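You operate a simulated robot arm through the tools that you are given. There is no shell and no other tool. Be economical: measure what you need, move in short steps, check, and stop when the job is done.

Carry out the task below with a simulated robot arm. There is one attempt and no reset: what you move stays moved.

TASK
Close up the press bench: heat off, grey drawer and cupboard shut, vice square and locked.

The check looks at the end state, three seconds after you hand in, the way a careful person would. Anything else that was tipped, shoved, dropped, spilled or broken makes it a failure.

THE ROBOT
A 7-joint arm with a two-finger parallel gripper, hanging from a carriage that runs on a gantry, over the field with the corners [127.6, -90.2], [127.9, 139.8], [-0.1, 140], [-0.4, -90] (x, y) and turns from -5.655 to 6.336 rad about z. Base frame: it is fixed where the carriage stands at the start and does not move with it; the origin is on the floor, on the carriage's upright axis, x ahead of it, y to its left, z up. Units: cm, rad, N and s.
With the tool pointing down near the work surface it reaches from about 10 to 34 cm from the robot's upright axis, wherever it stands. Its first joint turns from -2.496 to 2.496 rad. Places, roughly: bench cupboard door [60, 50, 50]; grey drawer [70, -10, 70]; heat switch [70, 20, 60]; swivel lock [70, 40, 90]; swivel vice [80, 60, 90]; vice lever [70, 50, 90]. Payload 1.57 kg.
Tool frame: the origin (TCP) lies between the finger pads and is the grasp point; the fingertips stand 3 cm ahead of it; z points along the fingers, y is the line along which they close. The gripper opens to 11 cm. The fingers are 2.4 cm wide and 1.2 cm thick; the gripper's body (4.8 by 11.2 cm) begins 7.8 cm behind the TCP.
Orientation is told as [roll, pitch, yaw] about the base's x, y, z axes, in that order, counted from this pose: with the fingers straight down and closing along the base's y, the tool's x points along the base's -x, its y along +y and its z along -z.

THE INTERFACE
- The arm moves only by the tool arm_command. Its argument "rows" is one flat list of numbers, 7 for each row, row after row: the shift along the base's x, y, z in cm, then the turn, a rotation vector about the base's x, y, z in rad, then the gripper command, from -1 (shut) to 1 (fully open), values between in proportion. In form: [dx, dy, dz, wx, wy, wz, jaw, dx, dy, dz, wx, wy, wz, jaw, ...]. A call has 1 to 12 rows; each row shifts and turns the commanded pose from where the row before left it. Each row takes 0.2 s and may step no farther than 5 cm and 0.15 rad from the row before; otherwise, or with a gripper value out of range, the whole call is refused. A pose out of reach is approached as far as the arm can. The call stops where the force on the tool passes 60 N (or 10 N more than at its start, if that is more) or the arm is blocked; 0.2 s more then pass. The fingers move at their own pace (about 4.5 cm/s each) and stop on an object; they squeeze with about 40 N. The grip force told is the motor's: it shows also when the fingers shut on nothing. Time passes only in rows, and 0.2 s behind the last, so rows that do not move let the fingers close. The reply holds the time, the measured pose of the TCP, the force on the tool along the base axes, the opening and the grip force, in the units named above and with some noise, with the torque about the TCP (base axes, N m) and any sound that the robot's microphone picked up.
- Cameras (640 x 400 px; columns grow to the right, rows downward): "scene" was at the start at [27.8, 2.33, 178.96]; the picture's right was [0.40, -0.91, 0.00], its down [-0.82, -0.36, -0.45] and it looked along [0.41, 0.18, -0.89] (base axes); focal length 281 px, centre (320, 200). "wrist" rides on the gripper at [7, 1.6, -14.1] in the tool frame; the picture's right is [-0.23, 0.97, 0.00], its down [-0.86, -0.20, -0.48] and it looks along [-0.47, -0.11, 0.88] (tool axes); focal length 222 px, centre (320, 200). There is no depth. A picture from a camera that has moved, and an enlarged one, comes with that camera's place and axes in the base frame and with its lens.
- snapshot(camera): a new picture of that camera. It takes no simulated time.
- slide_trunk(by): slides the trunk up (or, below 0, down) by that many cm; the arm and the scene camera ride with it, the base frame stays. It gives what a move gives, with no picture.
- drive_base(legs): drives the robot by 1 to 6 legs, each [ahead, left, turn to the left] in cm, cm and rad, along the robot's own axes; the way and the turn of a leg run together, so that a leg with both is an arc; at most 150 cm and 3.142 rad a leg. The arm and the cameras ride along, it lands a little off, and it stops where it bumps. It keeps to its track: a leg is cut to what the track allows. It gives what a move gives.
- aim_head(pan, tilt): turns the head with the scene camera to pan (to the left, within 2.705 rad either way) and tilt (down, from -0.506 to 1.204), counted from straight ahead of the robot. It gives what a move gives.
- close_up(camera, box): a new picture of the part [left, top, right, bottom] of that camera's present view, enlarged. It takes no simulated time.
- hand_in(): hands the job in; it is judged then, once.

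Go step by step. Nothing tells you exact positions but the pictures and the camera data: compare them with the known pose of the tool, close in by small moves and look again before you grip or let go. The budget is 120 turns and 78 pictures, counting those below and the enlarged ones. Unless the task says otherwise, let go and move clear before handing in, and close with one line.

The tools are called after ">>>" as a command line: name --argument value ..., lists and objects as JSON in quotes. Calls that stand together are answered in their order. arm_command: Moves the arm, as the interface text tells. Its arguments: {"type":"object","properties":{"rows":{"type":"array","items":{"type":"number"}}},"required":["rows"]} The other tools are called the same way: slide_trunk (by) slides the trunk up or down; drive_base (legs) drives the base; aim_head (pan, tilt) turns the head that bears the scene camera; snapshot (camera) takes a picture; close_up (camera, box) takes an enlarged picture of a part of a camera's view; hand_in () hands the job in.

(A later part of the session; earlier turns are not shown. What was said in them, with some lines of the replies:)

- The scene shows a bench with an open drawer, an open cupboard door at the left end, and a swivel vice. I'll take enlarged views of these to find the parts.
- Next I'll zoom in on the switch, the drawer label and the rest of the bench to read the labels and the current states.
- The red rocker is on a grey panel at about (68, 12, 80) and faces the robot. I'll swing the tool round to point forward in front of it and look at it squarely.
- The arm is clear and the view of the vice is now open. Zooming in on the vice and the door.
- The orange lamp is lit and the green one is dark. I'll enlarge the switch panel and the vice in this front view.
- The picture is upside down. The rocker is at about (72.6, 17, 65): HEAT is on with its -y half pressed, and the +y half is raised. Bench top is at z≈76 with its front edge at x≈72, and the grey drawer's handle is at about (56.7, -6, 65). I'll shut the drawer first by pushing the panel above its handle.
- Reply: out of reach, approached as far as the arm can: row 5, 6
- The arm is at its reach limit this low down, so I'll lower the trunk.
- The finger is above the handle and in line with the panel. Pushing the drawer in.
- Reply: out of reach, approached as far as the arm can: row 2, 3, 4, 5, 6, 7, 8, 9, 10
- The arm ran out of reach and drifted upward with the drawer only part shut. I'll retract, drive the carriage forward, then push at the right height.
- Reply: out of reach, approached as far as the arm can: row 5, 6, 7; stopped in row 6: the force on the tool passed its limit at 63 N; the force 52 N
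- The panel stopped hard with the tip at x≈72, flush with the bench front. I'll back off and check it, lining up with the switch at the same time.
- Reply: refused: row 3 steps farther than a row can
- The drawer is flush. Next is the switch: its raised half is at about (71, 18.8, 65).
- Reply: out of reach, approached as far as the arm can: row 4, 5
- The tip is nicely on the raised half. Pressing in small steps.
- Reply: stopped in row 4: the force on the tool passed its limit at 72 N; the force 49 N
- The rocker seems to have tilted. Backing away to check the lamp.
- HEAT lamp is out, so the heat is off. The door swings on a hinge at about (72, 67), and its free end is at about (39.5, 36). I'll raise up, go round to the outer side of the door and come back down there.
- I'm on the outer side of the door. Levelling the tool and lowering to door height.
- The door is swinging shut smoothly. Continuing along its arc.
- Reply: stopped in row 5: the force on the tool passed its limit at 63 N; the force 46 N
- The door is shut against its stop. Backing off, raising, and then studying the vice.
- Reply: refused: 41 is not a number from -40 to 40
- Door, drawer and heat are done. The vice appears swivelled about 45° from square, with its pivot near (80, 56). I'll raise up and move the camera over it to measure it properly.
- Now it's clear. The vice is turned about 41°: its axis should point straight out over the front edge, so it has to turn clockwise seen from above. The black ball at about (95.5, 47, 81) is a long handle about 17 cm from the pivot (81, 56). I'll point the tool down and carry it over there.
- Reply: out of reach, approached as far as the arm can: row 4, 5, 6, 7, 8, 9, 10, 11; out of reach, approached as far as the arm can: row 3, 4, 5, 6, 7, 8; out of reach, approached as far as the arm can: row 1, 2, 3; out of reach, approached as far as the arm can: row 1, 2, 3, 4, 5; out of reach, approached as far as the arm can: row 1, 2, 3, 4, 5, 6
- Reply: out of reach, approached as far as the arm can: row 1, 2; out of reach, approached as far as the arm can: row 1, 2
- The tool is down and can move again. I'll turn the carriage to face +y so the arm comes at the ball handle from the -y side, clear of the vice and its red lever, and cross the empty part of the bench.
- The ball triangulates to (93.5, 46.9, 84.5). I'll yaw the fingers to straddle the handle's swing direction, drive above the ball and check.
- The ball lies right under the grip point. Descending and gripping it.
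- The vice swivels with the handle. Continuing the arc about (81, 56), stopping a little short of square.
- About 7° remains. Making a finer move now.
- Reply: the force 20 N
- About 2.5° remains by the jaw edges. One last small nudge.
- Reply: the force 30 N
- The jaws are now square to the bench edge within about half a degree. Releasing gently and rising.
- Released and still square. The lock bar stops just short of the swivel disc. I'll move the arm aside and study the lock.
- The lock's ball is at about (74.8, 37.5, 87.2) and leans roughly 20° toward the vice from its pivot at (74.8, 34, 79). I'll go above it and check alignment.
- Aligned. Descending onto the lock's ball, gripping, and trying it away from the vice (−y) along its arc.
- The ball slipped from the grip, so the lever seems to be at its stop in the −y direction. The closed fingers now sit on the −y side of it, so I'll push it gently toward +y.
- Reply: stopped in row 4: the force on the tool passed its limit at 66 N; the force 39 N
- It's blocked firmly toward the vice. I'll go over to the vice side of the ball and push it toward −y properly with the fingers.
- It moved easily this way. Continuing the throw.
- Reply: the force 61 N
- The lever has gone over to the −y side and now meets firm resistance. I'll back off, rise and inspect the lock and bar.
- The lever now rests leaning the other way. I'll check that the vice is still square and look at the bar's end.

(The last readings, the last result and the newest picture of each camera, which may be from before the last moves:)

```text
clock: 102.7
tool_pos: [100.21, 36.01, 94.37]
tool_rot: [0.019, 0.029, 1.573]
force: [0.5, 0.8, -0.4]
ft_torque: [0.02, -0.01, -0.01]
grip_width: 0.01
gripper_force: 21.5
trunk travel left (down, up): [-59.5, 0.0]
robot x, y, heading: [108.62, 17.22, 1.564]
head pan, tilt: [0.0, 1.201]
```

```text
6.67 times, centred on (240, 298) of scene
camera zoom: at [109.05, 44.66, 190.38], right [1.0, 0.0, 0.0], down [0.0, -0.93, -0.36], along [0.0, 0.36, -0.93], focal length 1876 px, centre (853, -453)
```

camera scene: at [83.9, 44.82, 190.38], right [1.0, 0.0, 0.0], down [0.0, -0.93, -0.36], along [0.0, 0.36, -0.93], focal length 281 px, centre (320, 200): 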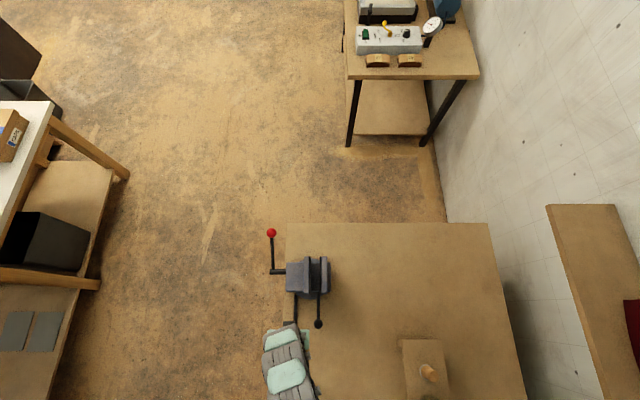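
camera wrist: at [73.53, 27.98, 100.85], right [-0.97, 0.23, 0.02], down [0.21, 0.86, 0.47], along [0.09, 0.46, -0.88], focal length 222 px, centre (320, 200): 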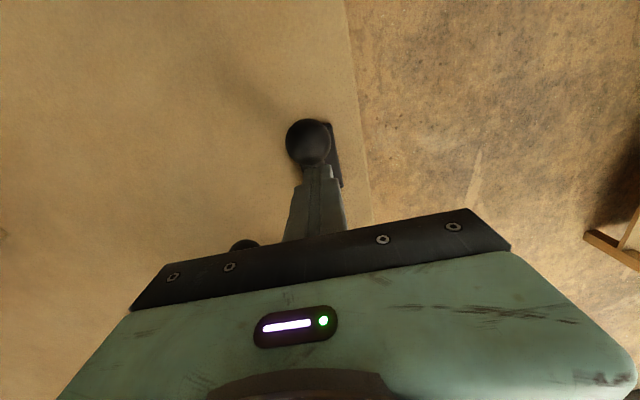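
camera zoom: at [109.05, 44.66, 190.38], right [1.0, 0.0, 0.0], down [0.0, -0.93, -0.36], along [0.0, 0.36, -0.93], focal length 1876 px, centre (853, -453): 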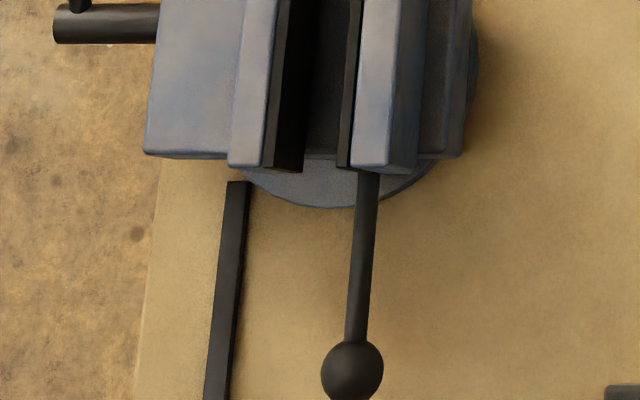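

The vice is square with the bench edge. To confirm the lock holds, I'll nudge the black handle very lightly from its +x side and read the resistance.

>>> drive_base --legs '[[4.4, 0, 0], [0, 11.3, 0]]'

>>> arm_command --rows '[0, 0, -3, 0, 0, 0, -1, 0, 0, -3, 0, 0, 0, -1, 0, 0, -2.3, 0, 0, 0, -1]'

>>> snapshot --camera "wrist"

```text
clock: 104.4
tool_pos: [88.93, 40.3, 94.46]
tool_rot: [0.018, 0.027, 1.572]
force: [-0.4, -1.2, -0.6]
ft_torque: [-0.04, -0.02, 0.0]
grip_width: 0.0
gripper_force: 20.8
trunk travel left (down, up): [-59.5, 0.0]
robot x, y, heading: [98.04, 21.82, 1.565]
head pan, tilt: [0.0, 1.201]
```

```text
clock: 105.2
tool_pos: [88.77, 40.36, 85.98]
tool_rot: [0.016, 0.031, 1.573]
force: [0.3, -0.2, -0.1]
ft_torque: [0.02, -0.04, 0.02]
grip_width: 0.02
gripper_force: 21.1
trunk travel left (down, up): [-59.5, 0.0]
robot x, y, heading: [97.58, 21.93, 1.568]
head pan, tilt: [0.0, 1.201]
```

```text
9 pictures are left
camera wrist: at [87.43, 33.82, 100.32], right [-0.97, 0.23, 0.01], down [0.21, 0.87, 0.45], along [0.09, 0.44, -0.89], focal length 222 px, centre (320, 200)
```

wrist: 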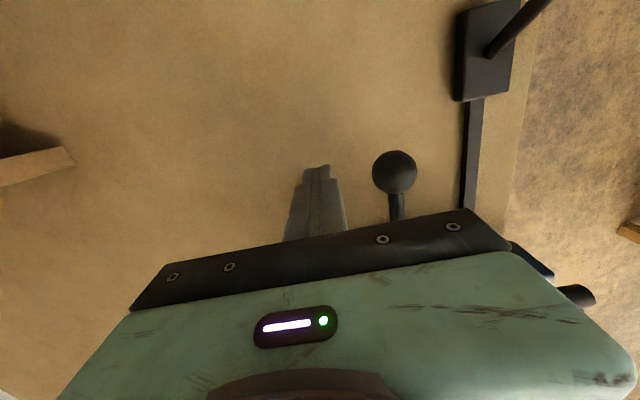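

>>> arm_command --rows '[-2.3, 0, 0, 0, 0, 0, -1, -0.4, 0, 0, 0, 0, 0, -1, -0.3, 0, 0, 0, 0, 0, -1]'

>>> arm_command --rows '[-0.3, 0, 0, 0, 0, 0, -1]'

>>> arm_command --rows '[-0.3, 0, 0, 0, 0, 0, -1]'

```text
clock: 106.0
tool_pos: [85.91, 40.16, 86.08]
tool_rot: [0.017, 0.027, 1.573]
force: [1.7, -0.2, -1.7]
ft_torque: [-0.02, -0.08, 0.01]
grip_width: 0.0
gripper_force: 21.9
trunk travel left (down, up): [-59.5, 0.0]
robot x, y, heading: [97.74, 21.5, 1.567]
head pan, tilt: [0.0, 1.201]
```

```text
clock: 106.4
tool_pos: [85.91, 40.26, 86.06]
tool_rot: [0.014, 0.028, 1.572]
force: [11.0, -0.3, 1.1]
ft_torque: [0.0, -0.1, -0.01]
grip_width: 0.01
gripper_force: 21.5
trunk travel left (down, up): [-59.5, 0.0]
robot x, y, heading: [97.78, 21.7, 1.565]
head pan, tilt: [0.0, 1.201]
```

```text
clock: 106.8
tool_pos: [85.86, 40.23, 86.1]
tool_rot: [0.012, 0.028, 1.572]
force: [21.3, -1.6, 7.6]
ft_torque: [-0.01, -0.14, 0.01]
grip_width: 0.01
gripper_force: 21.1
trunk travel left (down, up): [-59.5, 0.0]
robot x, y, heading: [97.39, 21.81, 1.565]
head pan, tilt: [0.0, 1.201]
```

The handle takes 21 N without moving, so the vice is locked. Backing away, lifting clear and taking a final look.

>>> arm_command --rows '[2.5, 0, 0, 0, 0, 0, -1, 0, 0, 3, 0, 0, 0, -1, 0, 0, 3, 0, 0, 0, -1, 0, 0, 2.5, 0, 0, 0, -1]'

>>> drive_base --legs '[[-32, 0, 0], [0, 96, 0]]'

>>> aim_head --pan -1.2 --tilt 0.9

>>> snapshot --camera "scene"

```text
clock: 107.8
tool_pos: [87.75, 40.14, 94.59]
tool_rot: [0.021, 0.031, 1.572]
force: [1.4, -1.0, 0.7]
ft_torque: [0.02, 0.0, 0.02]
grip_width: 0.02
gripper_force: 21.8
trunk travel left (down, up): [-59.5, 0.0]
robot x, y, heading: [97.59, 21.74, 1.563]
head pan, tilt: [0.0, 1.201]
```

```text
clock: 114.5
tool_pos: [-8.06, 7.86, 94.64]
tool_rot: [0.018, 0.027, 1.583]
force: [-0.3, -0.6, 0.2]
ft_torque: [0.0, -0.02, 0.0]
grip_width: 0.0
gripper_force: 21.3
trunk travel left (down, up): [-59.5, 0.0]
robot x, y, heading: [2.22, -10.41, 1.574]
head pan, tilt: [0.0, 1.201]
```

```text
clock: 115.9
tool_pos: [-8.02, 7.83, 94.64]
tool_rot: [0.017, 0.028, 1.582]
force: [-0.1, -0.3, -0.1]
ft_torque: [0.0, -0.01, 0.01]
grip_width: 0.0
gripper_force: 21.8
trunk travel left (down, up): [-59.5, 0.0]
robot x, y, heading: [2.48, -10.77, 1.575]
head pan, tilt: [-1.201, 0.901]
```

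```text
8 pictures are left
camera scene: at [8.96, 14.05, 192.36], right [0.37, -0.93, 0.0], down [-0.73, -0.29, -0.62], along [0.58, 0.23, -0.78], focal length 281 px, centre (320, 200)
```

scene: 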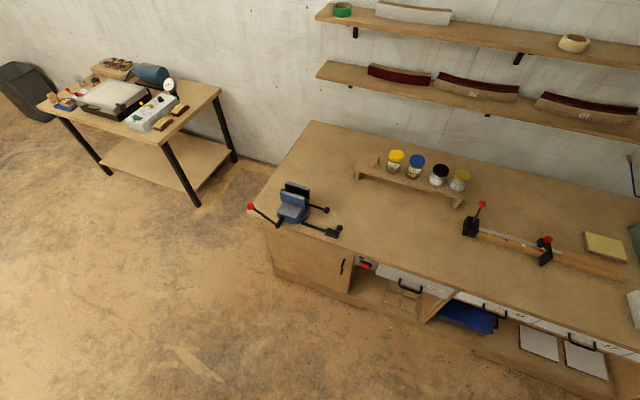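

Everything looks in place. One enlarged check of the door, switch and drawer.

>>> close_up --camera "scene" --box '[240, 170, 460, 320]'

>>> close_up --camera "scene" --box '[330, 240, 420, 300]'

```text
2.67 times, centred on (350, 245) of scene
camera zoom: at [8.96, 14.05, 192.36], right [0.37, -0.93, 0.0], down [-0.73, -0.29, -0.62], along [0.58, 0.23, -0.78], focal length 750 px, centre (240, 80)
```

zoom: 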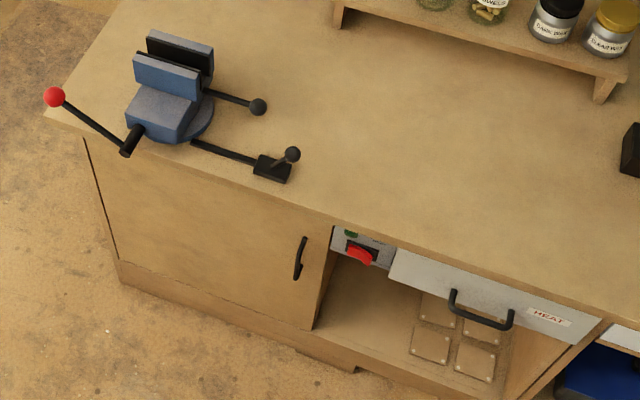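

```text
6.67 times, centred on (375, 270) of scene
camera zoom: at [8.96, 14.05, 192.36], right [0.37, -0.93, 0.0], down [-0.73, -0.29, -0.62], along [0.58, 0.23, -0.78], focal length 1876 px, centre (-47, -267)
```

zoom: 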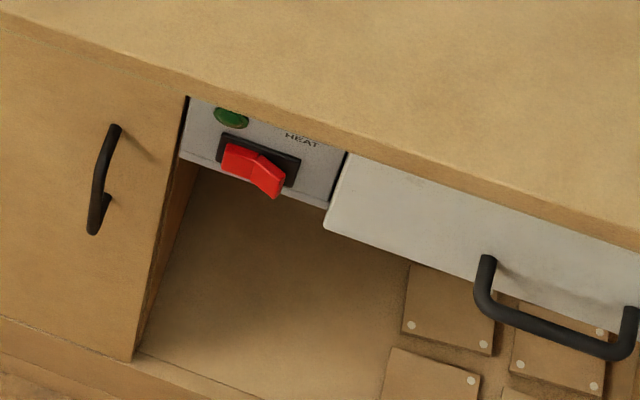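

>>> close_up --camera "scene" --box '[380, 255, 520, 345]'

```text
4.44 times, centred on (450, 300) of scene
camera zoom: at [8.96, 14.05, 192.36], right [0.37, -0.93, 0.0], down [-0.73, -0.29, -0.62], along [0.58, 0.23, -0.78], focal length 1250 px, centre (-258, -244)
```

zoom: 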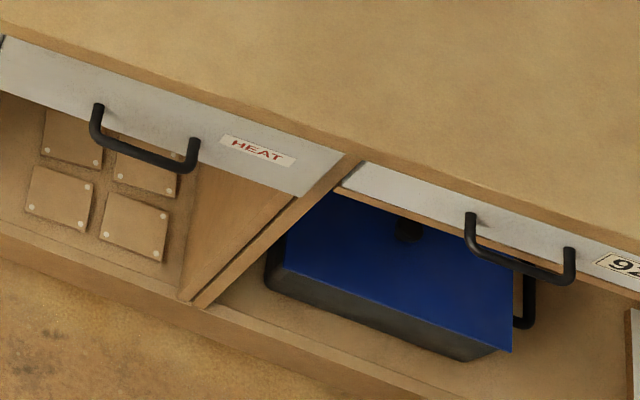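

The grey drawer sits flush with its carcass, just like its neighbour. The heat is off, the cupboard is shut, the vice is square and locked, and the arm is clear, so I'm handing in.

>>> hand_in

```text
The job is handed in.
```

The press bench is closed up: the heat is off with its lamp out, the grey drawer and cupboard are shut, and the vice is square to the bench edge and locked. The lock held a light push of about 21 N.
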